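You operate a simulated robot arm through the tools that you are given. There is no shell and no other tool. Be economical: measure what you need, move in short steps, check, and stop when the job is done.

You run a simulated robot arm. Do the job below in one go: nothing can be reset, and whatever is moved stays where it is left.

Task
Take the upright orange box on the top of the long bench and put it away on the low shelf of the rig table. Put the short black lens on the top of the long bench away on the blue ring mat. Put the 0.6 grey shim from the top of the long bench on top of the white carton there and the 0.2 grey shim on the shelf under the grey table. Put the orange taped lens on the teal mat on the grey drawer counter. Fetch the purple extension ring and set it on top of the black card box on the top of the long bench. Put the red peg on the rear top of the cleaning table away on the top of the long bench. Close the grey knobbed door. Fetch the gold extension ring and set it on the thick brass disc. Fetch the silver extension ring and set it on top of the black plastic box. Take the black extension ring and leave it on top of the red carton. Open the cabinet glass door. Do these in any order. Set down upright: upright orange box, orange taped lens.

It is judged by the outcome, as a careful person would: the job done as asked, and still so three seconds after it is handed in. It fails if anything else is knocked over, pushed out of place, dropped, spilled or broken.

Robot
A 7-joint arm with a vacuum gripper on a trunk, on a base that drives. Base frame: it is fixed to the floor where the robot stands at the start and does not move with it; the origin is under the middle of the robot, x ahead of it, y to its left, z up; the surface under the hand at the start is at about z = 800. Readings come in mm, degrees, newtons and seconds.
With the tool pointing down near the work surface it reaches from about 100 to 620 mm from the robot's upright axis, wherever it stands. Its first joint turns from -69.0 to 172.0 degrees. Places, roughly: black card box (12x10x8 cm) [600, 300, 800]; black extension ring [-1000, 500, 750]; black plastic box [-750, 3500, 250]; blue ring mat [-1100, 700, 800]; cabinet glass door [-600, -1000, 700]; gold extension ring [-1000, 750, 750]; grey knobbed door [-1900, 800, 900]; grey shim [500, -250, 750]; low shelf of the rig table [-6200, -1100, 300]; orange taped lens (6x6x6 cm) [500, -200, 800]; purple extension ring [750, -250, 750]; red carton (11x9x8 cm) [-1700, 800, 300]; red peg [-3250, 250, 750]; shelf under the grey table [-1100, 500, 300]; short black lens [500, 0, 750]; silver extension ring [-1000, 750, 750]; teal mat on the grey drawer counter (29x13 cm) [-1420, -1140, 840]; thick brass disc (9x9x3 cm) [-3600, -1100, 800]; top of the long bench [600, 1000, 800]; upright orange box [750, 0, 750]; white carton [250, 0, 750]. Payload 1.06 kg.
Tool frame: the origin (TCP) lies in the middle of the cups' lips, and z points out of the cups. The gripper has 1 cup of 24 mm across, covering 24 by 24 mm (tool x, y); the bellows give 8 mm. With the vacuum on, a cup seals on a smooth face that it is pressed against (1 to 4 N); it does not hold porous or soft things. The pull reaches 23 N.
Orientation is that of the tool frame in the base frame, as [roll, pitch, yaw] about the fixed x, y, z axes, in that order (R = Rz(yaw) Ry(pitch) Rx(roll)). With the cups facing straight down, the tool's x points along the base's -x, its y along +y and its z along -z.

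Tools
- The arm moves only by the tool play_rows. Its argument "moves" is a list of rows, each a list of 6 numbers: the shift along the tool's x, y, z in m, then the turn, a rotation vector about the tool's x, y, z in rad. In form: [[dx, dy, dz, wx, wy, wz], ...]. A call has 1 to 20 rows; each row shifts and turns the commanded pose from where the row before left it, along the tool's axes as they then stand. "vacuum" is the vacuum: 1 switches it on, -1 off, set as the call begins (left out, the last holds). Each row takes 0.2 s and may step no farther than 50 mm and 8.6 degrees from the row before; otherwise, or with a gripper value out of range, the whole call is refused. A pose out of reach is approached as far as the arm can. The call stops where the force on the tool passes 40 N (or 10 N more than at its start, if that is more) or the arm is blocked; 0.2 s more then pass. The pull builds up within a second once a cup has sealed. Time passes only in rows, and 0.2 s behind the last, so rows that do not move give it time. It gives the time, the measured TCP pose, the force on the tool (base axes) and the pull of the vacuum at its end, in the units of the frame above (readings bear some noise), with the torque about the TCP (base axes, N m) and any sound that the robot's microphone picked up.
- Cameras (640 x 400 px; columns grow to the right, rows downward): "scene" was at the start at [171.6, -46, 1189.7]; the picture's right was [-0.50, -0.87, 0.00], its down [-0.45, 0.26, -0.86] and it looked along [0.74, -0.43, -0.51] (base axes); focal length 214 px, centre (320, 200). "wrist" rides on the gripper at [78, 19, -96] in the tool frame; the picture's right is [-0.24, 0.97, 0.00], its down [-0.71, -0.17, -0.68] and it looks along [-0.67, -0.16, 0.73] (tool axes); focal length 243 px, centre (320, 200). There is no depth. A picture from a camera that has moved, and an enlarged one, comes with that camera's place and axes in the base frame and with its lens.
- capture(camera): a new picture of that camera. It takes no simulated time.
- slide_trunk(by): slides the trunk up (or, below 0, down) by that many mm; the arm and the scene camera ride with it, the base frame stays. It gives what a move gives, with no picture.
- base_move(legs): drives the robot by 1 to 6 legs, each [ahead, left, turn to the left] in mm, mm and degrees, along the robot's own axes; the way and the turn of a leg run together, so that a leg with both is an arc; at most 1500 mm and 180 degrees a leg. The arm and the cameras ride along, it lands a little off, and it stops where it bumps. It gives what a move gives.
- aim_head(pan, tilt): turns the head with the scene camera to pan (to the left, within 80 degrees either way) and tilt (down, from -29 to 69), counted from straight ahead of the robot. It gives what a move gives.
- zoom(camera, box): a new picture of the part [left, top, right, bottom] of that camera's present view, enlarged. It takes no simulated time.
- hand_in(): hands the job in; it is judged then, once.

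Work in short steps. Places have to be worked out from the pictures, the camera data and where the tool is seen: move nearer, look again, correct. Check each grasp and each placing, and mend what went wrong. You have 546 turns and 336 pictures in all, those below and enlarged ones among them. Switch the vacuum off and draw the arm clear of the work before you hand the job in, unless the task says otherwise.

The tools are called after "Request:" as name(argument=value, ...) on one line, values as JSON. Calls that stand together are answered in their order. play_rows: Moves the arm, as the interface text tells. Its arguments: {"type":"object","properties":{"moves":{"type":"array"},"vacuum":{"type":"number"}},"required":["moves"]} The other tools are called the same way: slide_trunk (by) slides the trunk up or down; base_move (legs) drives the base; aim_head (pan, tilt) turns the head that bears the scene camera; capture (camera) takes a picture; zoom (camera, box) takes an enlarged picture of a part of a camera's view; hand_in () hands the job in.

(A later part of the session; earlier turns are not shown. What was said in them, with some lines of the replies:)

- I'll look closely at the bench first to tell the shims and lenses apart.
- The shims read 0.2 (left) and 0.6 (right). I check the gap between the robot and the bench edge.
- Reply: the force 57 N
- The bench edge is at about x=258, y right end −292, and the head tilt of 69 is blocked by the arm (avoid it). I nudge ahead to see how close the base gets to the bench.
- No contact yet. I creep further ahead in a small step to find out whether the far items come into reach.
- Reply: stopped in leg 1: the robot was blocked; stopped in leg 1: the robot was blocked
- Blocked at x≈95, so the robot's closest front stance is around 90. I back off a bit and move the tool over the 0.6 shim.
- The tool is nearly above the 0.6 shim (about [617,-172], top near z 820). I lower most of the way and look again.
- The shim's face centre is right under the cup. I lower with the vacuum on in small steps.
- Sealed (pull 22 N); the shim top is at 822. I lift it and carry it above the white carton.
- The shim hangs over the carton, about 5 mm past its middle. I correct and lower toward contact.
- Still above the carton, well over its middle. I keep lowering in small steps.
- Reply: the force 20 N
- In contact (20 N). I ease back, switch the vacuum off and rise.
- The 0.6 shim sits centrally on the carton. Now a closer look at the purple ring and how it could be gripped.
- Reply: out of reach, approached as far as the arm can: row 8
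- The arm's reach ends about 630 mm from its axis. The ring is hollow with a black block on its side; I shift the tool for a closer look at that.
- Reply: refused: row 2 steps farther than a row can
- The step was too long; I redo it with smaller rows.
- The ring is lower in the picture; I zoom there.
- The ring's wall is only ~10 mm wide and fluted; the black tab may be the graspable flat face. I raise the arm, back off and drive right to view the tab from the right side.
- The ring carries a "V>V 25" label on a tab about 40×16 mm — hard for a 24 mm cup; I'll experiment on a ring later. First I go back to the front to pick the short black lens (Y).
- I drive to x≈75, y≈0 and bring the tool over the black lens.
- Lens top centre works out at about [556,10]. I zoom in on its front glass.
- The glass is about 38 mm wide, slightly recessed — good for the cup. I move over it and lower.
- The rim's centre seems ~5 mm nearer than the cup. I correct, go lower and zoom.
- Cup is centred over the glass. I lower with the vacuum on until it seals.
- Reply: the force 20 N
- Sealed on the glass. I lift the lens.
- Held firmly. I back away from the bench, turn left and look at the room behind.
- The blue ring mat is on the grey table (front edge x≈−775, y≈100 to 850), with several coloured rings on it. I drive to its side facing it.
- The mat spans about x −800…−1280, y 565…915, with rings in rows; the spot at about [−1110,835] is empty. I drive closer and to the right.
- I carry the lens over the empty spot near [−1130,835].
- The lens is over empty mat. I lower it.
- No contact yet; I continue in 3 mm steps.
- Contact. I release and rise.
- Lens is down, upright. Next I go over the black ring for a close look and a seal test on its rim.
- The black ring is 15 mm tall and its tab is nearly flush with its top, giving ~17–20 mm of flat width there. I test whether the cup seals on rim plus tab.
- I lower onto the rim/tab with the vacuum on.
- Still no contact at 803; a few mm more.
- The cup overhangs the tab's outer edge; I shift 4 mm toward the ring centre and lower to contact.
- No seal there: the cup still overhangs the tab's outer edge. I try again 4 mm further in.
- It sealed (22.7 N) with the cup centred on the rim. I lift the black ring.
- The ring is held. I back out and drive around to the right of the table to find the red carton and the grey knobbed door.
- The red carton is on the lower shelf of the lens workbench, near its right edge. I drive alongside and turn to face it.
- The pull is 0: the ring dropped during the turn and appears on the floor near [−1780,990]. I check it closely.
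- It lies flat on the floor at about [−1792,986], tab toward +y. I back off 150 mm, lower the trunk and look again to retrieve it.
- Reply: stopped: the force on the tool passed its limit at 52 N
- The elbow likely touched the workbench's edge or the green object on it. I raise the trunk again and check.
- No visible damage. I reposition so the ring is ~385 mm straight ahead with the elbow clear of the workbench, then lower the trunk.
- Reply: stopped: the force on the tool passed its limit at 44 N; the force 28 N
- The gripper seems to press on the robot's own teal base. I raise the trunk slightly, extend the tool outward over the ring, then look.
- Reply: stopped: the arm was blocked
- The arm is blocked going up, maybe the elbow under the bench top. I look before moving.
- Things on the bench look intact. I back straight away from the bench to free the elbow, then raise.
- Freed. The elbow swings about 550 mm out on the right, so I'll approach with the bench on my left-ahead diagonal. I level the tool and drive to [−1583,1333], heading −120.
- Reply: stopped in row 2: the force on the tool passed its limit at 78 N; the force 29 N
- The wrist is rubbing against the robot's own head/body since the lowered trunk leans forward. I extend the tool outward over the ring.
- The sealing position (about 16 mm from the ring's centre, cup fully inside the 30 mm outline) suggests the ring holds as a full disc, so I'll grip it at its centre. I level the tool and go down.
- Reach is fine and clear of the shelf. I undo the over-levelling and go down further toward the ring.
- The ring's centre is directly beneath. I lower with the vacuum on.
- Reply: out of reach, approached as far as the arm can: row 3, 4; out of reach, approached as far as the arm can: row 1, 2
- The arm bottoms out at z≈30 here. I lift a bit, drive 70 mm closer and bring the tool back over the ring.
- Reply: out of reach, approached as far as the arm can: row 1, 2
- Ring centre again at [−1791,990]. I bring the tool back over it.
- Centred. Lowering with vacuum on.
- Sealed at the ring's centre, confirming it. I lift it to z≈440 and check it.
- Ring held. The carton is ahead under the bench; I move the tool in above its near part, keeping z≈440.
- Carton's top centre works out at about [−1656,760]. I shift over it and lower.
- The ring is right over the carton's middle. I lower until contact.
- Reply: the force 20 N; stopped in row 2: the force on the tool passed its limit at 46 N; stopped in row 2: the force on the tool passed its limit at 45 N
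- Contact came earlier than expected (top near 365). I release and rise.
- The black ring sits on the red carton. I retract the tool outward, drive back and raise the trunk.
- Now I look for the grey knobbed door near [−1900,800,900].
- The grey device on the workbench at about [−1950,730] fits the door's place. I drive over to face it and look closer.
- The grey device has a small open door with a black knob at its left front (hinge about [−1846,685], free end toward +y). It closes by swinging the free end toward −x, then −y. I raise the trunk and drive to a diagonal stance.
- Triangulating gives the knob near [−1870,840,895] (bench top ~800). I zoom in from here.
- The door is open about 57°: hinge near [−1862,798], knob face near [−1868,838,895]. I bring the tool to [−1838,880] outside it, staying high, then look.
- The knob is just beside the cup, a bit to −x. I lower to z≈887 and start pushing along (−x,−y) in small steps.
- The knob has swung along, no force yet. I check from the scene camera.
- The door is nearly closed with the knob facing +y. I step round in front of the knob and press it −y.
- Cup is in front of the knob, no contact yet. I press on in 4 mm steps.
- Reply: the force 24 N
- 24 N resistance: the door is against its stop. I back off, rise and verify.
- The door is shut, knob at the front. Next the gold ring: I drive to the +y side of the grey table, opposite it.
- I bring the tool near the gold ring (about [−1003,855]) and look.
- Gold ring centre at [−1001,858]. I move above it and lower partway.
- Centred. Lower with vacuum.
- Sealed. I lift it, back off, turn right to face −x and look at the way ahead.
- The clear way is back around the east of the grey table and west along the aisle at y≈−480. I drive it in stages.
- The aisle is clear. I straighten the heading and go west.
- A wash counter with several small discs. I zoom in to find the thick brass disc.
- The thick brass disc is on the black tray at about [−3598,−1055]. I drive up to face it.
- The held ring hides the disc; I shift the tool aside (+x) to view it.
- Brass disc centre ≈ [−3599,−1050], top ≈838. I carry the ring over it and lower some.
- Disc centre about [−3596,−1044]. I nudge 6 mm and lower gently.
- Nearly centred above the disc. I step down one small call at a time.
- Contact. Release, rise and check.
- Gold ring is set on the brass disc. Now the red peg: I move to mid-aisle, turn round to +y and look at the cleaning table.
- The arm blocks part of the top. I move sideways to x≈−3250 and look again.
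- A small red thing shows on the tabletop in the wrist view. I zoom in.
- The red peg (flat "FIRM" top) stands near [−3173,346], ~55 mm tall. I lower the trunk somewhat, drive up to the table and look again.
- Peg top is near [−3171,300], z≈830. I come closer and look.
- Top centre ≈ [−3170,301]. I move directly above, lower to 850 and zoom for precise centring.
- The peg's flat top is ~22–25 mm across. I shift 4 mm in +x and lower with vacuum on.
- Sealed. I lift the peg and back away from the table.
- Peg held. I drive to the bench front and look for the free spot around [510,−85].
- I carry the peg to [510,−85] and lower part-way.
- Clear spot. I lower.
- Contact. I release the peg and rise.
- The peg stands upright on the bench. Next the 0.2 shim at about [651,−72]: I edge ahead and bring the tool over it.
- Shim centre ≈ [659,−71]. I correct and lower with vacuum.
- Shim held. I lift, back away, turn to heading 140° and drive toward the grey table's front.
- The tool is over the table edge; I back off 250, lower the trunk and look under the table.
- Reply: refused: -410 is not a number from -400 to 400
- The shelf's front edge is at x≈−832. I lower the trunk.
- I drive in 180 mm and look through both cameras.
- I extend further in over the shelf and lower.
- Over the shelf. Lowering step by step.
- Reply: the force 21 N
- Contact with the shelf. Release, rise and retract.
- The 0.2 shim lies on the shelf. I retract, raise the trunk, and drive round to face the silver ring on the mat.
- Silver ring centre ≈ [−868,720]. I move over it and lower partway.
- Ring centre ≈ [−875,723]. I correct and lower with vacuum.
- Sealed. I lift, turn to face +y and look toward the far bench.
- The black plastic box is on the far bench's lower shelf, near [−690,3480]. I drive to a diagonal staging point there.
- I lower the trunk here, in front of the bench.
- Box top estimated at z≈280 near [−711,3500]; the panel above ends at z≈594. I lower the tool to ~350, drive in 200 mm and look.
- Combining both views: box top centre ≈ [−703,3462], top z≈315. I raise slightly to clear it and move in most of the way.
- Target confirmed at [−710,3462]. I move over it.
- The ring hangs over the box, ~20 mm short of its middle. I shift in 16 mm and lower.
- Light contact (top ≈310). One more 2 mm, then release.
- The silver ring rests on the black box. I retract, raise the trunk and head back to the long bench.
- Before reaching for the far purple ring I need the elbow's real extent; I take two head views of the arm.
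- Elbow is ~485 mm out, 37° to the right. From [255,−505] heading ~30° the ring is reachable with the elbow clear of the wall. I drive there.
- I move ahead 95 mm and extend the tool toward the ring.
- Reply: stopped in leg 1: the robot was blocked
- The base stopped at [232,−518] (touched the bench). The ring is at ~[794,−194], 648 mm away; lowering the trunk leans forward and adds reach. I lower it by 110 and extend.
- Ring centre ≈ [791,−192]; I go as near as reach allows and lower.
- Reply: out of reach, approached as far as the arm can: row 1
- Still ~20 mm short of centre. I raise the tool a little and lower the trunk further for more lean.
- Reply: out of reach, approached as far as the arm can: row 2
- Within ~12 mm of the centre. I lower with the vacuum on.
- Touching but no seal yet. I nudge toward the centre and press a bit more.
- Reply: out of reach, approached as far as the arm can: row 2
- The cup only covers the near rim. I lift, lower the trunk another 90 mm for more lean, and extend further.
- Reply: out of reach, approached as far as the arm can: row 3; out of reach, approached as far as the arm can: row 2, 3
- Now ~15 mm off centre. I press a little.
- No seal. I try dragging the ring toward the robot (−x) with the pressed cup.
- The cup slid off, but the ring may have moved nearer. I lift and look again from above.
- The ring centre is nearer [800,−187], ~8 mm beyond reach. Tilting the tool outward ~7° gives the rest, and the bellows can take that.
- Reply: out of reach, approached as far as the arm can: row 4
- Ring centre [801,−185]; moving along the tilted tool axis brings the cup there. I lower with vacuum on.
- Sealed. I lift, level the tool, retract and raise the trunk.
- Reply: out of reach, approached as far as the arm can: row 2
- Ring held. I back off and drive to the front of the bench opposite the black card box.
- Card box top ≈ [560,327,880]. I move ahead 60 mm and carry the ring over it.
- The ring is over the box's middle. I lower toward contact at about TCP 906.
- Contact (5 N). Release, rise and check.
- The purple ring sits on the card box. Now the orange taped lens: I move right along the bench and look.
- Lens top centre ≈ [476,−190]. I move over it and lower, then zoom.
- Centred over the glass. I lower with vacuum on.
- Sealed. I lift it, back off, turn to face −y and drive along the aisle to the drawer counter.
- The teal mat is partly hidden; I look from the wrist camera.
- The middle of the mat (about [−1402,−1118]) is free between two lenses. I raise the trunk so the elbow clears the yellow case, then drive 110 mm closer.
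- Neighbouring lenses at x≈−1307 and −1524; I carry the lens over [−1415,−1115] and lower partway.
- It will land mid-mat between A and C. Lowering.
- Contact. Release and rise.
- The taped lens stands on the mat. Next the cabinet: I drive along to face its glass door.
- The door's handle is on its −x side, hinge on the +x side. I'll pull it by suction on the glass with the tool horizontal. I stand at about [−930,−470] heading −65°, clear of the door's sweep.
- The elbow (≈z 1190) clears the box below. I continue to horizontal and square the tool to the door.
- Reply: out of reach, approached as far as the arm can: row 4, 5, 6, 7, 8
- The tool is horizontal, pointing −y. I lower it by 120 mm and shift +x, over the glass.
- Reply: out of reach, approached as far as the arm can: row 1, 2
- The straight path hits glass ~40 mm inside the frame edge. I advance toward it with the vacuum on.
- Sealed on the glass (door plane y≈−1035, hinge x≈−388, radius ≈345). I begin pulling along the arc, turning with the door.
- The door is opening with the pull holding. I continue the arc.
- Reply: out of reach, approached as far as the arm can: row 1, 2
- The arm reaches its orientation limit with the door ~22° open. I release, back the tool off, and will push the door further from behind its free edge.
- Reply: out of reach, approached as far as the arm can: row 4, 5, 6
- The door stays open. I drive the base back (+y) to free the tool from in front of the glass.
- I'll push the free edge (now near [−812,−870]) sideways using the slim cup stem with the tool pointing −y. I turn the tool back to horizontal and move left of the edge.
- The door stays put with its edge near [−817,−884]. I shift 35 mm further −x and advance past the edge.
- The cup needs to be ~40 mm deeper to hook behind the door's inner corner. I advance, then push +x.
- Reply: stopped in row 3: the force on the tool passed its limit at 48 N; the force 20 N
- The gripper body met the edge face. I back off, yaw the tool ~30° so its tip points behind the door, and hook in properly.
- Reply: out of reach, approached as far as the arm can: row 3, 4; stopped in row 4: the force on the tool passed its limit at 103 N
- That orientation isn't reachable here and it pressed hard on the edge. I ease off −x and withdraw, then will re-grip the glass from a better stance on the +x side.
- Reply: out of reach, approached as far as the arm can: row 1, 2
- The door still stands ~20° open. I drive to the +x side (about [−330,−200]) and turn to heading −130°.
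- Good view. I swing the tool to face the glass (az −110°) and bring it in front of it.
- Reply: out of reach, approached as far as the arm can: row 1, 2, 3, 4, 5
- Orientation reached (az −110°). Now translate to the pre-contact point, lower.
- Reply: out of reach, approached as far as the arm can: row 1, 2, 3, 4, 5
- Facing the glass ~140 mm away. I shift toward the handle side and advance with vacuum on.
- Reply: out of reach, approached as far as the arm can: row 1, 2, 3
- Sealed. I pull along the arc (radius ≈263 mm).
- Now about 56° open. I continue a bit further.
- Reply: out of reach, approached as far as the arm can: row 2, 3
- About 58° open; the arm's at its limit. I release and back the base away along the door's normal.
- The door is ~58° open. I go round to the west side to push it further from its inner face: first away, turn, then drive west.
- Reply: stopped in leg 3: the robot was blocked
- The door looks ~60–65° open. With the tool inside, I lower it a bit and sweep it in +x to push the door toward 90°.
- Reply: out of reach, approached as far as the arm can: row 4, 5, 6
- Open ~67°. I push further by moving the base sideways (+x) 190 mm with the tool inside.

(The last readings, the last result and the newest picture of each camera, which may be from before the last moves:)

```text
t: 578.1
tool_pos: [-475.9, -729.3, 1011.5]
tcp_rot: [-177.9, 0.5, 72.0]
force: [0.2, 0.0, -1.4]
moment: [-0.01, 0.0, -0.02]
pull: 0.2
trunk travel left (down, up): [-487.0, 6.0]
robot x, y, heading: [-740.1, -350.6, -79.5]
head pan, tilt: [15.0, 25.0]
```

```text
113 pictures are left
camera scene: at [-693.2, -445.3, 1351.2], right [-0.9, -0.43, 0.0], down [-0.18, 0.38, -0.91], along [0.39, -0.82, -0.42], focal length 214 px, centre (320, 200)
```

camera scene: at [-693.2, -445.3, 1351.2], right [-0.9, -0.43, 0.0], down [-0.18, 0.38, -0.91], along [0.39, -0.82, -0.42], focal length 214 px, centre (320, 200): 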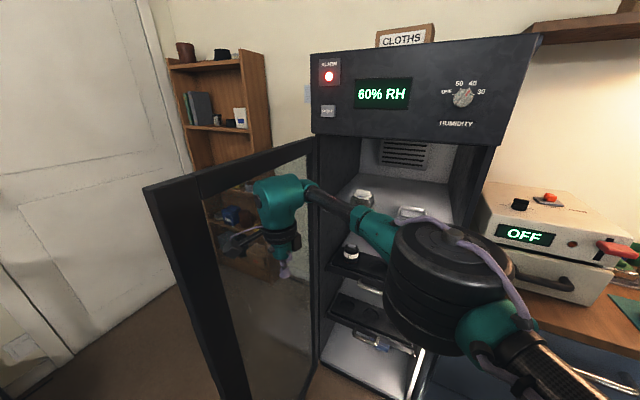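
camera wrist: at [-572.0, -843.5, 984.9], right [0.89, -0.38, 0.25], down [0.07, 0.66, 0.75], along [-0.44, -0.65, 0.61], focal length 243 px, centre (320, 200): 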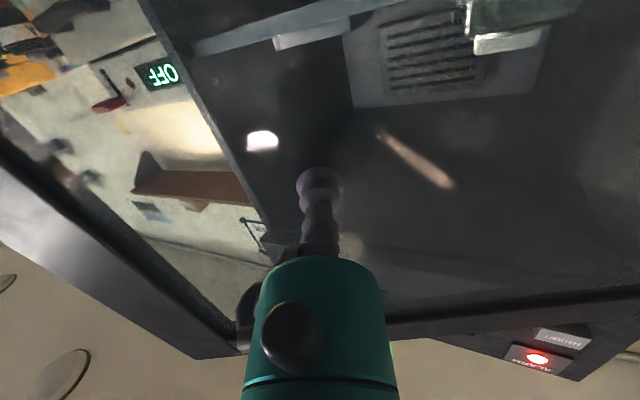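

The door now stands ~90° open. I withdraw the arm westward, turn to face −x and back out east, keeping the elbow away from the door.

Request:
base_move(legs=[[0, -220, 0], [0, 0, -100]])

Request:
base_move(legs=[[-640, 0, 0], [0, -560, 0], [-150, 0, 0], [0, 0, -90], [0, 0, -90]])

Request:
aim_head(pan=0, tilt=30)

Request:
capture(camera="scene")

```text
t: 584.9
tool_pos: [-1369.0, -585.0, 1011.7]
tcp_rot: [-178.0, 0.5, -28.5]
force: [0.0, -0.1, -0.4]
moment: [0.03, -0.03, -0.02]
pull: 0.0
trunk travel left (down, up): [-487.0, 6.0]
robot x, y, heading: [-954.0, -393.7, -180.0]
head pan, tilt: [15.0, 25.0]
```

```text
t: 602.0
tool_pos: [248.4, 361.2, 1010.3]
tcp_rot: [-177.9, 0.5, 151.9]
force: [0.2, 0.9, 0.0]
moment: [-0.01, -0.02, 0.01]
pull: 0.1
trunk travel left (down, up): [-487.0, 6.0]
robot x, y, heading: [-168.5, 166.9, 1.0]
head pan, tilt: [15.0, 25.0]
```

```text
t: 602.8
tool_pos: [248.3, 360.4, 1010.6]
tcp_rot: [-178.1, 0.5, 152.0]
force: [0.3, -0.5, 0.4]
moment: [-0.01, 0.0, -0.02]
pull: 0.2
trunk travel left (down, up): [-487.0, 6.0]
robot x, y, heading: [-168.3, 170.5, 0.8]
head pan, tilt: [0.0, 30.0]
```

```text
112 pictures are left
camera scene: at [-65.0, 167.7, 1343.3], right [0.02, -1.0, 0.0], down [-0.5, -0.01, -0.87], along [0.87, 0.01, -0.5], focal length 214 px, centre (320, 200)
```

scene: 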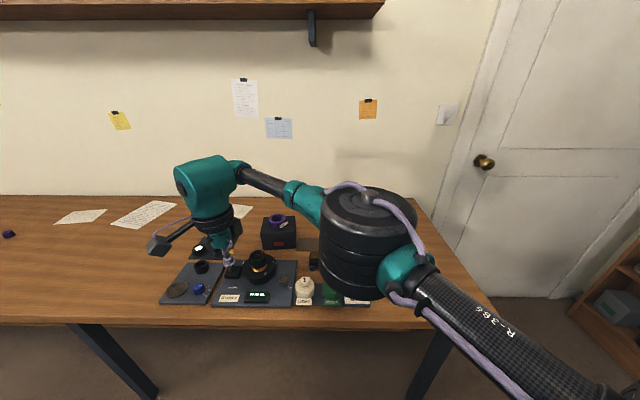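

I bring the tool in front, lower the trunk partway, and drive to the bench facing the orange box.

Request:
play_rows(moves=[[-0.035, -0.024, -0.015, 0, 0, 0], [-0.035, -0.024, -0.015, 0, 0, 0], [-0.035, -0.024, -0.015, 0, 0, 0], [-0.035, -0.024, -0.015, 0, 0, 0], [-0.035, -0.024, 0, -0.035, 0, 0]])

Request:
base_move(legs=[[0, -120, -0.8], [240, 0, 0]])

Request:
slide_trunk(by=-130)

Request:
capture(camera="scene")

Request:
capture(camera="wrist")

```text
t: 604.0
tool_pos: [347.4, 174.0, 1074.8]
tcp_rot: [179.9, 0.5, 152.1]
force: [0.3, 0.1, 0.5]
moment: [0.0, 0.0, -0.01]
pull: 0.0
trunk travel left (down, up): [-487.0, 6.0]
robot x, y, heading: [-167.0, 166.3, 0.8]
head pan, tilt: [0.0, 30.0]
```

```text
t: 607.1
tool_pos: [599.2, 47.2, 1075.6]
tcp_rot: [180.0, 0.5, 151.2]
force: [1.4, -0.8, 0.3]
moment: [-0.01, 0.03, -0.02]
pull: 0.0
trunk travel left (down, up): [-487.0, 6.0]
robot x, y, heading: [81.8, 44.5, 0.2]
head pan, tilt: [0.0, 30.0]
```

```text
t: 608.7
tool_pos: [597.6, 46.1, 945.1]
tcp_rot: [179.9, 0.6, 151.1]
force: [1.1, -0.4, 0.6]
moment: [0.01, 0.0, 0.03]
pull: 0.1
trunk travel left (down, up): [-357.0, 136.0]
robot x, y, heading: [83.4, 50.9, -0.1]
head pan, tilt: [0.0, 30.0]
```

```text
111 pictures are left
camera scene: at [266.3, 45.6, 1198.2], right [0.0, -1.0, 0.0], down [-0.5, 0.0, -0.87], along [0.87, 0.0, -0.5], focal length 214 px, centre (320, 200)
```

scene: 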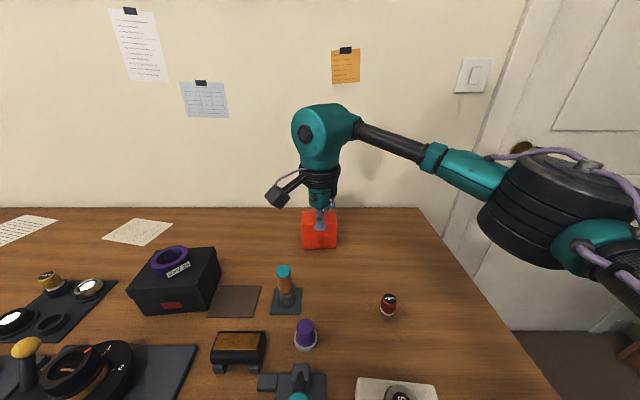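

```text
110 pictures are left
camera wrist: at [537.3, 100.7, 1040.2], right [0.67, 0.74, 0.0], down [0.53, -0.49, 0.69], along [0.51, -0.46, -0.72], focal length 243 px, centre (320, 200)
```

wrist: 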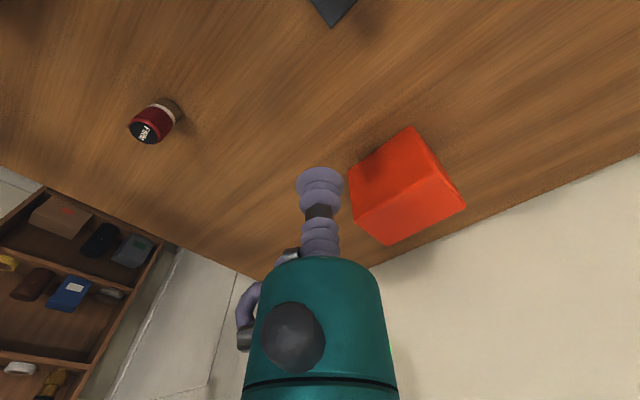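

Orange box top centre ≈ [720,48], z≈880. I extend over it.

Request:
play_rows(moves=[[-0.034, 0.0193, 0.005, 0, 0, 0], [-0.034, 0.0193, 0.005, 0, 0, 0], [-0.03, 0.0193, 0.01, 0, 0, 0]])

Request:
capture(camera="wrist")

Request:
zoom(camera="scene", box=[270, 180, 366, 260])

```text
t: 609.5
tool_pos: [697.8, 51.0, 929.7]
tcp_rot: [179.8, 0.7, 151.3]
force: [0.4, 0.1, -0.3]
moment: [0.05, 0.0, -0.02]
pull: 0.0
out of reach, approached as far as the arm can: row 3
trunk travel left (down, up): [-357.0, 136.0]
robot x, y, heading: [84.5, 46.5, 0.2]
head pan, tilt: [0.0, 30.0]
```

```text
109 pictures are left
camera wrist: at [637.7, 104.6, 1024.1], right [0.67, 0.74, 0.01], down [0.53, -0.49, 0.69], along [0.52, -0.46, -0.72], focal length 243 px, centre (320, 200)
```

wrist: 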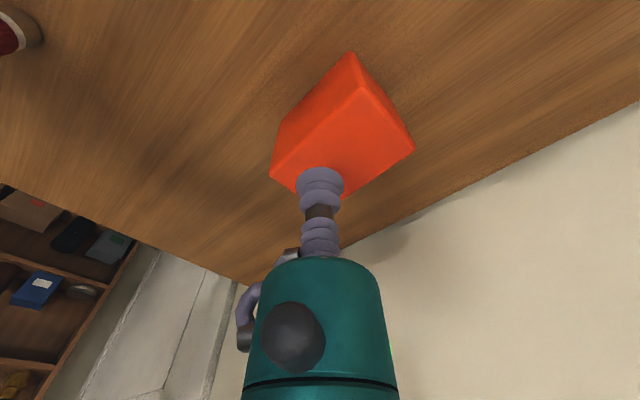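

```text
5.00 times, centred on (318, 220) of scene
camera zoom: at [266.4, 44.4, 1198.2], right [0.0, -1.0, 0.0], down [-0.5, 0.0, -0.87], along [0.87, 0.0, -0.5], focal length 1072 px, centre (330, 100)
```

zoom: 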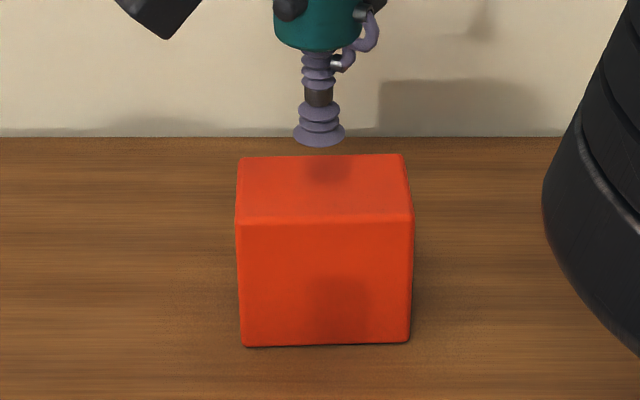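

The cup must get ~10 mm further over the box. I tilt the tool outward 5° and extend.

Request:
play_rows(moves=[[0, 0, 0, -0.0436, -0.0788, 0], [-0.012, 0.006, 0.01, 0, 0, 0], [0, 0, 0.01, 0, 0, 0]])

Request:
zoom(camera="wrist", box=[240, 60, 432, 220])

```text
t: 610.3
tool_pos: [712.5, 49.4, 912.1]
tcp_rot: [177.3, 5.0, 151.1]
force: [-0.6, 0.0, 0.0]
moment: [0.03, 0.03, 0.02]
pull: 0.0
trunk travel left (down, up): [-357.0, 136.0]
robot x, y, heading: [82.4, 48.7, 0.1]
head pan, tilt: [0.0, 30.0]
```

```text
2.50 times, centred on (336, 140) of wrist
camera zoom: at [644.3, 102.6, 999.7], right [0.67, 0.74, 0.06], down [0.47, -0.49, 0.74], along [0.58, -0.46, -0.67], focal length 606 px, centre (280, 350)
```

zoom: 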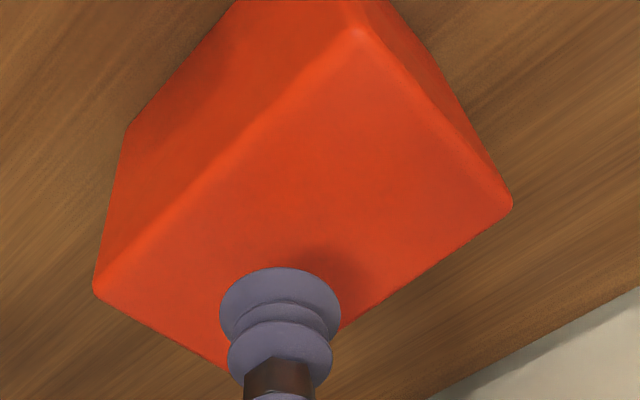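

Nicely over the centre. I lower with vacuum on.

Request:
play_rows(moves=[[0, 0, 0.015, 0, 0, 0], [0, 0, 0.006, 0, 0, 0], [0, 0, 0.004, 0, 0, 0]], vacuum=1)

```text
t: 611.1
tool_pos: [715.4, 48.1, 886.4]
tcp_rot: [177.4, 5.1, 151.1]
force: [-0.9, -0.7, 2.3]
moment: [0.0, 0.17, 0.0]
pull: 23.7
trunk travel left (down, up): [-357.0, 136.0]
robot x, y, heading: [85.7, 48.9, 0.3]
head pan, tilt: [0.0, 30.0]
```

Sealed. I lift, level the tool and retract.

Request:
play_rows(moves=[[0, 0, -0.01, 0, 0, 0], [0, 0, -0.03, 0, 0, 0], [0.02, -0.01, -0.035, 0, 0, 0], [0.03, -0.016, -0.02, 0.0436, 0.0788, 0], [0.038, -0.021, -0.02, 0, 0, 0], [0.038, -0.021, -0.01, 0, 0, 0], [0.038, -0.021, 0, 0, 0, 0], [0.038, -0.021, 0, 0, 0, 0]])

Request:
capture(camera="wrist")

```text
t: 612.9
tool_pos: [477.1, 48.8, 1003.3]
tcp_rot: [180.0, 0.5, 151.0]
force: [-0.2, -1.0, -2.1]
moment: [-0.01, 0.04, -0.03]
pull: 22.4
trunk travel left (down, up): [-357.0, 136.0]
robot x, y, heading: [85.8, 47.2, 0.2]
head pan, tilt: [0.0, 30.0]
```

```text
106 pictures are left
camera wrist: at [416.0, 102.8, 1098.4], right [0.68, 0.74, 0.0], down [0.53, -0.49, 0.69], along [0.51, -0.47, -0.72], focal length 243 px, centre (320, 200)
```

wrist: 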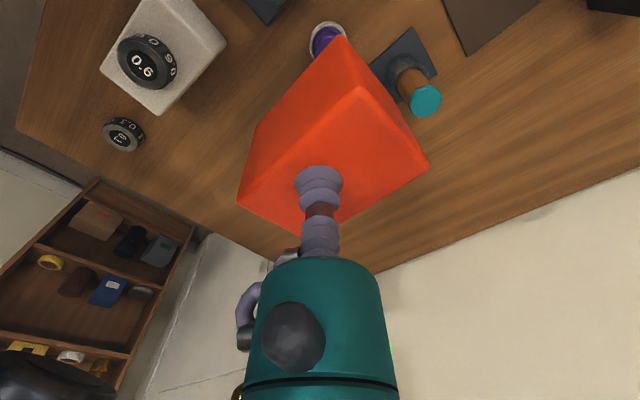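

Box held well. I back away, turn around and head west along the aisle.

Request:
base_move(legs=[[-250, 0, 0], [0, 0, 90], [0, 0, 90], [0, 330, 0]])

Request:
aim_head(pan=5, tilt=20)

Request:
capture(camera="scene")

```text
t: 625.5
tool_pos: [-559.4, -286.8, 1003.1]
tcp_rot: [179.9, 0.5, -29.1]
force: [-0.1, -0.7, -1.8]
moment: [0.0, 0.01, -0.01]
pull: 22.5
trunk travel left (down, up): [-357.0, 136.0]
robot x, y, heading: [-167.6, -290.5, 179.6]
head pan, tilt: [0.0, 30.0]
```

```text
t: 626.2
tool_pos: [-560.5, -287.3, 1002.9]
tcp_rot: [180.0, 0.6, -29.2]
force: [-1.1, 0.1, -2.3]
moment: [0.01, -0.04, -0.04]
pull: 23.0
trunk travel left (down, up): [-357.0, 136.0]
robot x, y, heading: [-170.7, -287.6, 179.9]
head pan, tilt: [5.0, 20.0]
```

```text
105 pictures are left
camera scene: at [-346.0, -294.7, 1214.2], right [-0.08, 1.0, 0.0], down [0.34, 0.03, -0.94], along [-0.94, -0.08, -0.34], focal length 214 px, centre (320, 200)
```

scene: 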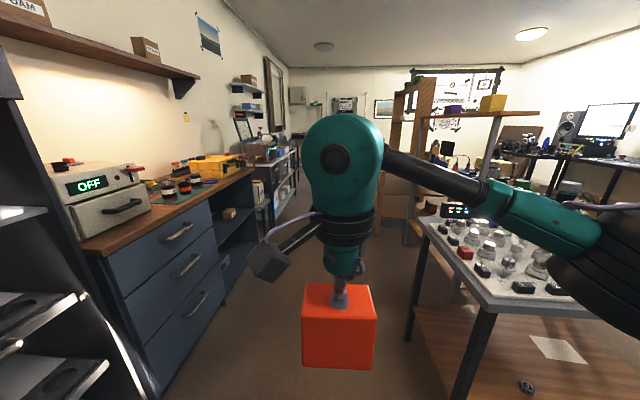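

All in order. I continue west.

Request:
base_move(legs=[[740, 0, 0], [300, 180, 0], [1400, 0, 0], [1200, 0, 0]])

Request:
capture(camera="scene")

```text
t: 644.4
tool_pos: [-4228.0, -422.4, 1003.3]
tcp_rot: [-180.0, 0.5, -29.3]
force: [0.3, -0.9, -2.6]
moment: [0.01, -0.04, -0.01]
pull: 22.8
trunk travel left (down, up): [-357.0, 136.0]
robot x, y, heading: [-3836.7, -423.5, 179.5]
head pan, tilt: [5.0, 20.0]
```

```text
104 pictures are left
camera scene: at [-4013.0, -430.7, 1214.2], right [-0.08, 1.0, 0.0], down [0.34, 0.03, -0.94], along [-0.94, -0.07, -0.34], focal length 214 px, centre (320, 200)
```

scene: 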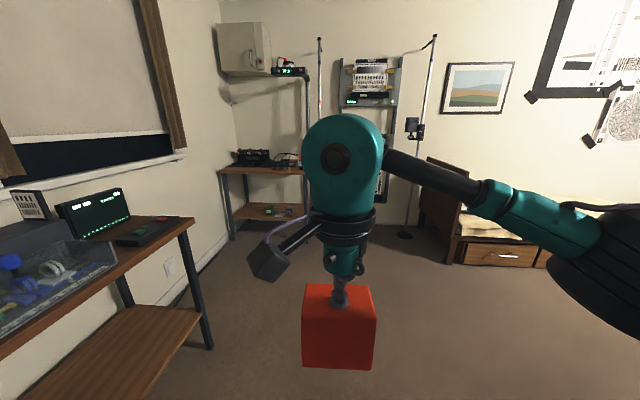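

The rig table is in the corner ahead-left. I zoom in on it.

Request:
zoom(camera="scene", box=[200, 120, 330, 250])

```text
3.08 times, centred on (265, 185) of scene
camera zoom: at [-4013.0, -430.7, 1214.2], right [-0.08, 1.0, 0.0], down [0.34, 0.03, -0.94], along [-0.94, -0.07, -0.34], focal length 660 px, centre (489, 246)
```

zoom: 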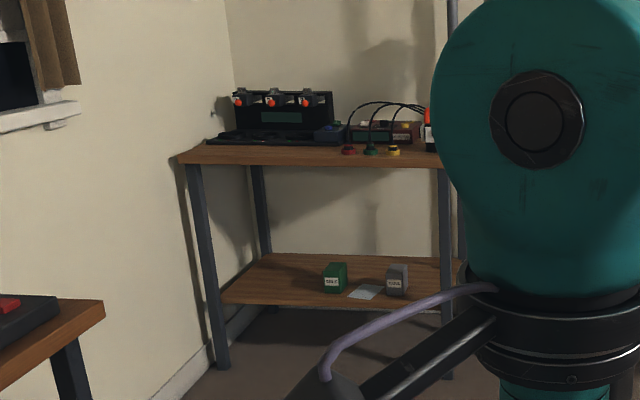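

Low shelf: front edge x≈−6000, z≈272, y −1490…−750, with a green box (y≈−1127) and a grey box (y≈−905) on it; the left part near y≈−1300 is free. I drive up to it.

Request:
base_move(legs=[[1300, 0, 0.5], [0, 870, 0]])

Request:
aim_head(pan=0, tilt=22)

Request:
capture(camera="scene")

```text
t: 658.6
tool_pos: [-5553.0, -1289.8, 1003.4]
tcp_rot: [-180.0, 0.5, -27.9]
force: [-0.1, 0.6, -2.4]
moment: [0.0, -0.02, 0.02]
pull: 22.4
trunk travel left (down, up): [-357.0, 136.0]
robot x, y, heading: [-5160.6, -1284.2, -179.0]
head pan, tilt: [5.0, 20.0]
```

```text
t: 659.3
tool_pos: [-5552.5, -1289.7, 1003.9]
tcp_rot: [-180.0, 0.5, -27.8]
force: [1.1, -0.3, -1.5]
moment: [0.02, 0.0, 0.02]
pull: 23.1
trunk travel left (down, up): [-357.0, 136.0]
robot x, y, heading: [-5160.9, -1277.7, -178.9]
head pan, tilt: [0.0, 22.0]
```

```text
102 pictures are left
camera scene: at [-5337.9, -1285.8, 1211.0], right [-0.02, 1.0, 0.0], down [0.37, 0.01, -0.93], along [-0.93, -0.02, -0.37], focal length 214 px, centre (320, 200)
```

scene: 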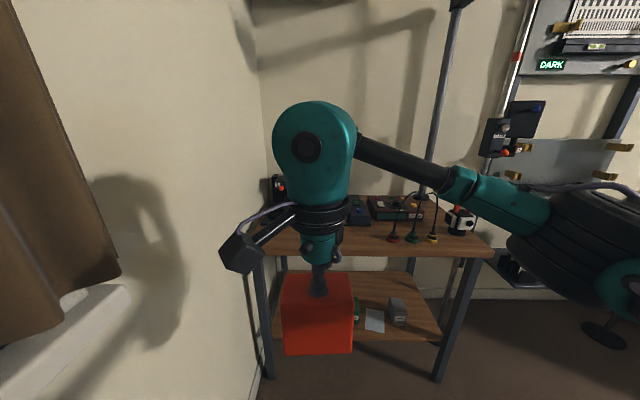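

Shelf confirmed (front x≈−6003, z≈278). I lower the trunk and the tool here in front.

Request:
slide_trunk(by=-350)

Request:
play_rows(moves=[[0, 0, 0.045, 0, 0, 0], [0, 0, 0.045, 0, 0, 0], [0, 0, 0.045, 0, 0, 0], [0, 0, 0.045, 0, 0, 0], [0, 0, 0.03, 0, 0, 0]])

Request:
base_move(legs=[[270, 35, 0]])

Request:
capture(camera="scene")

Request:
capture(camera="wrist")

```text
t: 662.7
tool_pos: [-5553.3, -1290.4, 653.3]
tcp_rot: [180.0, 0.4, -27.9]
force: [0.4, -0.4, -2.3]
moment: [0.02, -0.01, 0.01]
pull: 22.5
trunk travel left (down, up): [-7.0, 486.0]
robot x, y, heading: [-5159.5, -1278.7, -179.0]
head pan, tilt: [0.0, 22.0]
```

```text
t: 663.9
tool_pos: [-5553.7, -1293.7, 443.3]
tcp_rot: [179.9, 0.5, -27.8]
force: [0.7, 0.0, -2.6]
moment: [0.02, 0.01, 0.01]
pull: 22.8
trunk travel left (down, up): [-7.0, 486.0]
robot x, y, heading: [-5162.3, -1285.1, -178.9]
head pan, tilt: [0.0, 22.0]
```

```text
t: 665.8
tool_pos: [-5812.9, -1333.3, 443.5]
tcp_rot: [180.0, 0.5, -27.7]
force: [-1.0, -0.1, -1.6]
moment: [-0.02, -0.02, -0.05]
pull: 22.9
trunk travel left (down, up): [-7.0, 486.0]
robot x, y, heading: [-5420.7, -1319.0, -178.9]
head pan, tilt: [0.0, 22.0]
```

```text
101 pictures are left
camera scene: at [-5697.7, -1327.2, 853.8], right [-0.02, 1.0, 0.0], down [0.37, 0.01, -0.93], along [-0.93, -0.02, -0.37], focal length 214 px, centre (320, 200)
```

scene: 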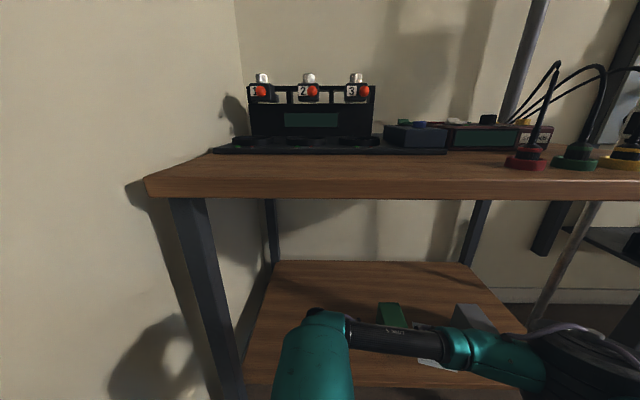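

```text
100 pictures are left
camera wrist: at [-5752.1, -1388.0, 538.3], right [-0.66, -0.75, 0.0], down [-0.54, 0.48, 0.69], along [-0.52, 0.45, -0.72], focal length 243 px, centre (320, 200)
```

wrist: 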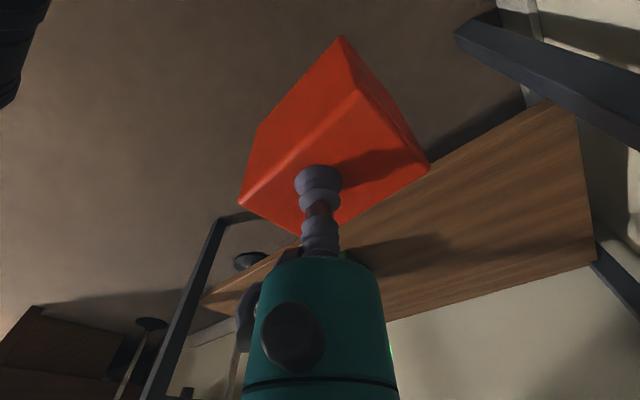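

I extend the arm into the shelf space.

Request:
play_rows(moves=[[-0.0398, -0.021, 0, 0, 0, 0], [-0.0398, -0.021, 0, 0, 0, 0], [-0.0398, -0.021, 0, 0, 0, 0], [-0.0398, -0.021, 0, 0, 0, 0], [-0.0398, -0.021, 0, 0, 0, 0]])

Request:
capture(camera="scene")

Request:
capture(camera="wrist")

```text
t: 667.0
tool_pos: [-5937.2, -1150.7, 443.3]
tcp_rot: [179.9, 0.5, -27.6]
force: [0.7, 0.3, -2.2]
moment: [0.01, -0.02, -0.01]
pull: 22.5
trunk travel left (down, up): [-7.0, 486.0]
robot x, y, heading: [-5422.8, -1319.5, -178.8]
head pan, tilt: [0.0, 22.0]
```

```text
99 pictures are left
camera scene: at [-5697.7, -1327.3, 853.7], right [-0.02, 1.0, 0.0], down [0.37, 0.01, -0.93], along [-0.93, -0.02, -0.37], focal length 214 px, centre (320, 200)
```

scene: 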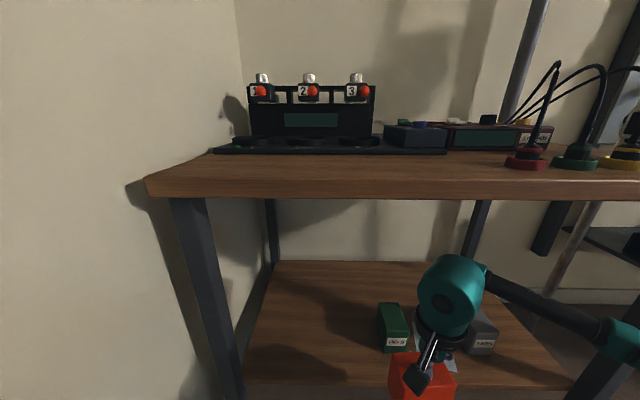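

```text
98 pictures are left
camera wrist: at [-5874.7, -1204.0, 538.5], right [-0.66, -0.75, 0.0], down [-0.54, 0.48, 0.69], along [-0.52, 0.45, -0.72], focal length 243 px, centre (320, 200)
```

wrist: 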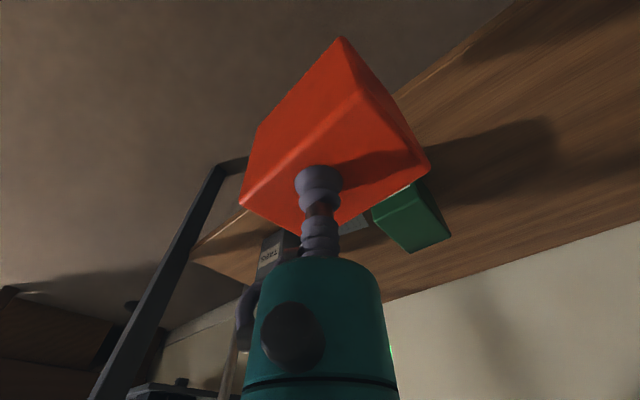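

I used the wrong sign in y. I move back in −y first (still in front of the shelf), then inward along −x.

Request:
play_rows(moves=[[0.0209, 0.0396, 0, 0, 0, 0], [0.0209, 0.0396, 0, 0, 0, 0], [0.0209, 0.0396, 0, 0, 0, 0], [0.0209, 0.0396, 0, 0, 0, 0], [-0.0394, 0.0207, 0, 0, 0, 0], [-0.0394, 0.0207, 0, 0, 0, 0], [-0.0394, 0.0207, 0, 0, 0, 0]])

Request:
capture(camera="scene")

Request:
capture(camera="wrist")

```text
t: 668.6
tool_pos: [-6073.9, -1330.9, 442.5]
tcp_rot: [180.0, 0.5, -27.6]
force: [0.1, 1.2, -2.3]
moment: [0.03, -0.05, -0.01]
pull: 23.1
trunk travel left (down, up): [-7.0, 486.0]
robot x, y, heading: [-5419.8, -1324.6, -178.7]
head pan, tilt: [0.0, 22.0]
```

```text
97 pictures are left
camera scene: at [-5697.7, -1327.2, 853.7], right [-0.02, 1.0, 0.0], down [0.37, 0.01, -0.93], along [-0.93, -0.02, -0.37], focal length 214 px, centre (320, 200)
```

scene: 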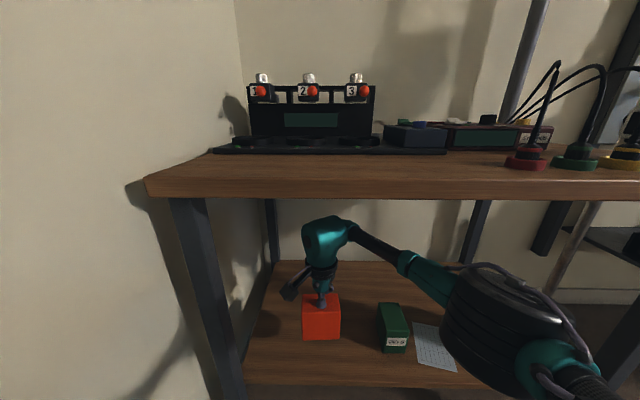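

```text
96 pictures are left
camera wrist: at [-6012.2, -1384.1, 537.2], right [-0.66, -0.75, 0.0], down [-0.54, 0.48, 0.69], along [-0.52, 0.45, -0.72], focal length 243 px, centre (320, 200)
```

wrist: 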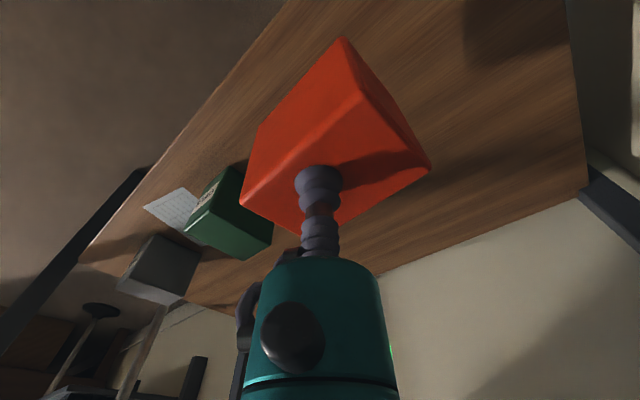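

Over the free area. I go 25 mm further in and lower.

Request:
play_rows(moves=[[-0.022, 0.0117, 0, 0, 0, 0], [0, 0, 0.03, 0, 0, 0], [0, 0, 0.025, 0, 0, 0], [0, 0, 0.01, 0, 0, 0]])

```text
t: 669.6
tool_pos: [-6099.3, -1327.0, 379.2]
tcp_rot: [179.9, 0.6, -27.6]
force: [-0.3, 0.6, -1.6]
moment: [0.0, -0.02, -0.02]
pull: 23.1
trunk travel left (down, up): [-7.0, 486.0]
robot x, y, heading: [-5421.9, -1321.5, -178.8]
head pan, tilt: [0.0, 22.0]
```

Request:
play_rows(moves=[[0, 0, 0.006, 0, 0, 0], [0, 0, 0.005, 0, 0, 0]])

```text
t: 670.2
tool_pos: [-6097.0, -1326.4, 370.9]
tcp_rot: [179.9, 0.6, -27.6]
force: [0.3, 0.4, -2.3]
moment: [0.01, -0.05, 0.01]
pull: 22.9
trunk travel left (down, up): [-7.0, 486.0]
robot x, y, heading: [-5418.9, -1321.1, -178.6]
head pan, tilt: [0.0, 22.0]
```

Request:
play_rows(moves=[[0, 0, 0.005, 0, 0, 0], [0, 0, 0.004, 0, 0, 0]])

```text
t: 670.8
tool_pos: [-6098.0, -1327.3, 368.8]
tcp_rot: [179.8, 0.5, -27.6]
force: [0.1, -0.1, -3.0]
moment: [-0.03, -0.01, -0.01]
pull: 22.1
out of reach, approached as far as the arm can: row 1, 2
trunk travel left (down, up): [-7.0, 486.0]
robot x, y, heading: [-5419.8, -1320.9, -178.9]
head pan, tilt: [0.0, 22.0]
```

Reach limit ~10 mm above the shelf. I raise slightly, move the base 70 mm closer and pull the tool back as much.

Request:
play_rows(moves=[[0, 0, -0.02, 0, 0, 0], [0, 0, -0.01, 0, 0, 0]])

Request:
base_move(legs=[[70, 0, 0]])

Request:
play_rows(moves=[[0.028, -0.015, 0, 0, 0, 0], [0.025, -0.013, 0, 0, 0, 0]])

Request:
capture(camera="scene")

```text
t: 671.4
tool_pos: [-6097.4, -1327.8, 396.2]
tcp_rot: [180.0, 0.5, -27.6]
force: [0.1, 0.5, -2.3]
moment: [0.02, -0.05, -0.01]
pull: 22.8
trunk travel left (down, up): [-7.0, 486.0]
robot x, y, heading: [-5421.5, -1320.3, -179.1]
head pan, tilt: [0.0, 22.0]
```

```text
t: 672.4
tool_pos: [-6167.5, -1328.6, 397.9]
tcp_rot: [180.0, 0.5, -27.6]
force: [-0.2, -0.3, -1.7]
moment: [0.03, -0.02, -0.02]
pull: 23.0
trunk travel left (down, up): [-7.0, 486.0]
robot x, y, heading: [-5490.9, -1324.0, -179.1]
head pan, tilt: [0.0, 22.0]
```

```text
t: 673.0
tool_pos: [-6108.3, -1328.5, 394.6]
tcp_rot: [179.9, 0.5, -27.6]
force: [0.1, -0.7, -1.4]
moment: [0.01, -0.02, 0.01]
pull: 23.2
trunk travel left (down, up): [-7.0, 486.0]
robot x, y, heading: [-5489.6, -1322.5, -178.8]
head pan, tilt: [0.0, 22.0]
```

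```text
95 pictures are left
camera scene: at [-5767.8, -1329.0, 853.7], right [-0.02, 1.0, 0.0], down [0.37, 0.01, -0.93], along [-0.93, -0.02, -0.37], focal length 214 px, centre (320, 200)
```

scene: 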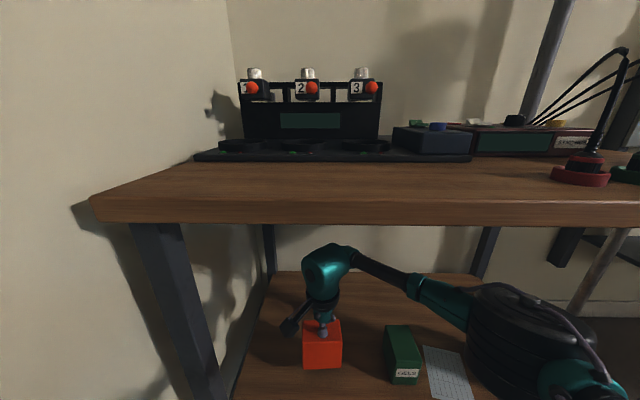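

Good. I lower again in small steps.

Request:
play_rows(moves=[[0, 0, 0.015, 0, 0, 0], [0, 0, 0.01, 0, 0, 0]])

```text
t: 673.6
tool_pos: [-6108.9, -1329.1, 371.4]
tcp_rot: [-180.0, 0.5, -27.7]
force: [-0.7, 0.3, -1.1]
moment: [-0.02, -0.01, -0.04]
pull: 23.1
trunk travel left (down, up): [-7.0, 486.0]
robot x, y, heading: [-5490.9, -1325.8, -178.7]
head pan, tilt: [0.0, 22.0]
```

Request:
play_rows(moves=[[0, 0, 0.006, 0, 0, 0], [0, 0, 0.004, 0, 0, 0]])

```text
t: 674.2
tool_pos: [-6106.1, -1329.0, 359.5]
tcp_rot: [180.0, 0.5, -27.6]
force: [0.2, 0.4, -2.4]
moment: [0.03, 0.04, -0.02]
pull: 23.2
trunk travel left (down, up): [-7.0, 486.0]
robot x, y, heading: [-5489.9, -1322.2, -178.2]
head pan, tilt: [0.0, 22.0]
```

Request:
play_rows(moves=[[0, 0, 0.004, 0, 0, 0], [0, 0, 0.003, 0, 0, 0]])

```text
t: 674.8
tool_pos: [-6108.9, -1329.2, 355.3]
tcp_rot: [179.8, 0.6, -27.6]
force: [5.9, 2.6, 16.6]
moment: [0.04, 0.04, 0.0]
pull: 22.8
trunk travel left (down, up): [-7.0, 486.0]
robot x, y, heading: [-5489.2, -1320.4, -178.9]
head pan, tilt: [0.0, 22.0]
```

Contact. I release, rise and check.

Request:
play_rows(moves=[[0, 0, -0.002, 0, 0, 0], [0, 0, 0, 0, 0, 0], [0, 0, 0, 0, 0, 0], [0, 0, 0, 0, 0, 0], [0, 0, -0.004, 0, 0, 0], [0, 0, -0.03, 0, 0, 0], [0, 0, -0.04, 0, 0, 0]], vacuum=-1)

Request:
play_rows(moves=[[0.0394, -0.0207, 0, 0, 0, 0], [0.0394, -0.0207, 0, 0, 0, 0], [0.0394, -0.0207, 0, 0, 0, 0], [0.0394, -0.0207, 0, 0, 0, 0], [0.0394, -0.0207, 0, 0, 0, 0]])

Request:
capture(camera="wrist")

Request:
capture(camera="scene")

```text
t: 676.4
tool_pos: [-6107.9, -1328.7, 431.3]
tcp_rot: [180.0, 0.5, -27.6]
force: [0.1, 0.1, 0.6]
moment: [-0.04, 0.0, 0.0]
pull: 0.1
trunk travel left (down, up): [-7.0, 486.0]
robot x, y, heading: [-5491.9, -1322.6, -179.0]
head pan, tilt: [0.0, 22.0]
```

```text
t: 677.6
tool_pos: [-5883.3, -1325.2, 429.2]
tcp_rot: [-180.0, 0.6, -27.7]
force: [0.2, 0.1, 0.4]
moment: [-0.04, -0.03, 0.03]
pull: 0.0
trunk travel left (down, up): [-7.0, 486.0]
robot x, y, heading: [-5486.6, -1321.2, -178.5]
head pan, tilt: [0.0, 22.0]
```

```text
94 pictures are left
camera wrist: at [-5821.9, -1379.9, 524.3], right [-0.66, -0.75, 0.0], down [-0.54, 0.48, 0.69], along [-0.52, 0.45, -0.72], focal length 243 px, centre (320, 200)
```

wrist: 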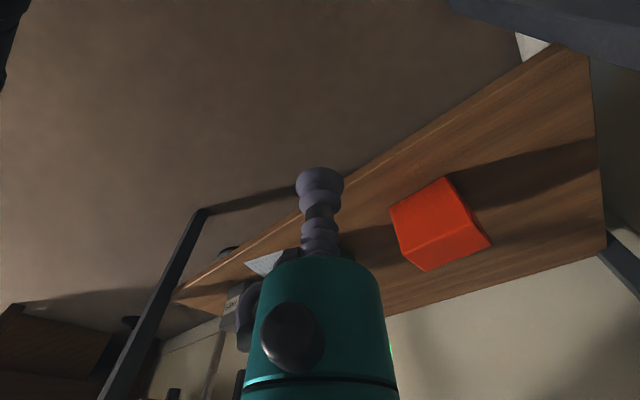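

```text
93 pictures are left
camera scene: at [-5767.7, -1328.9, 853.8], right [-0.02, 1.0, 0.0], down [0.37, 0.01, -0.93], along [-0.93, -0.02, -0.37], focal length 214 px, centre (320, 200)
```

scene: 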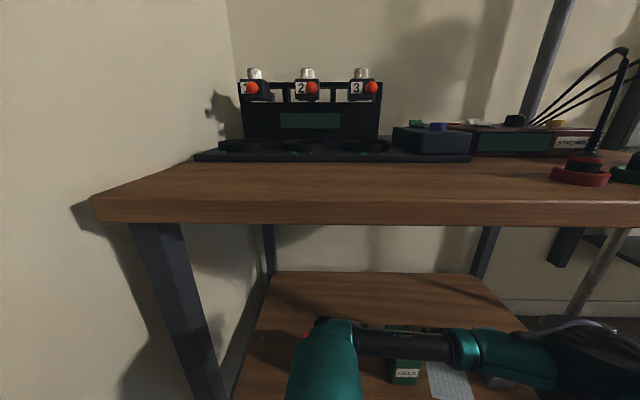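

The orange box stands upright on the low shelf. I draw the arm clear, back off and raise the trunk.

Request:
base_move(legs=[[-350, 0, 0]])

Request:
slide_trunk(by=300)

Request:
capture(camera="scene")

```text
t: 679.9
tool_pos: [-5527.3, -1318.4, 429.8]
tcp_rot: [179.9, 0.6, -27.9]
force: [-0.3, -0.2, -0.2]
moment: [0.0, -0.01, -0.02]
pull: 0.2
trunk travel left (down, up): [-7.0, 486.0]
robot x, y, heading: [-5132.1, -1316.0, -179.0]
head pan, tilt: [0.0, 22.0]
```

```text
t: 682.9
tool_pos: [-5526.1, -1316.7, 729.5]
tcp_rot: [-179.9, 0.5, -27.8]
force: [-0.2, -0.1, 0.4]
moment: [-0.01, 0.0, 0.01]
pull: 0.1
trunk travel left (down, up): [-307.0, 186.0]
robot x, y, heading: [-5134.0, -1313.9, -179.0]
head pan, tilt: [0.0, 22.0]
```

```text
92 pictures are left
camera scene: at [-5322.4, -1319.6, 1161.3], right [-0.02, 1.0, 0.0], down [0.37, 0.01, -0.93], along [-0.93, -0.02, -0.37], focal length 214 px, centre (320, 200)
```

scene: 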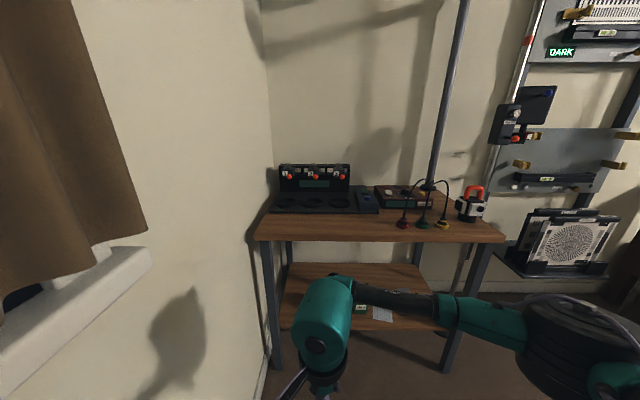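

Everything asked for has been placed, the vacuum is off and the arm is clear. I hand in.

Request:
hand_in()

```text
The job is handed in.
```

All twelve tasks are done and handed in, but one thing went wrong on the way: the black extension ring fell to the floor during a turn; I picked it up and set it on the red carton.

The arm's elbow also bumped the lens workbench once, with nothing visibly moved. The cabinet door was about 90° open when I left it, and I did not go back to check it before handing in.
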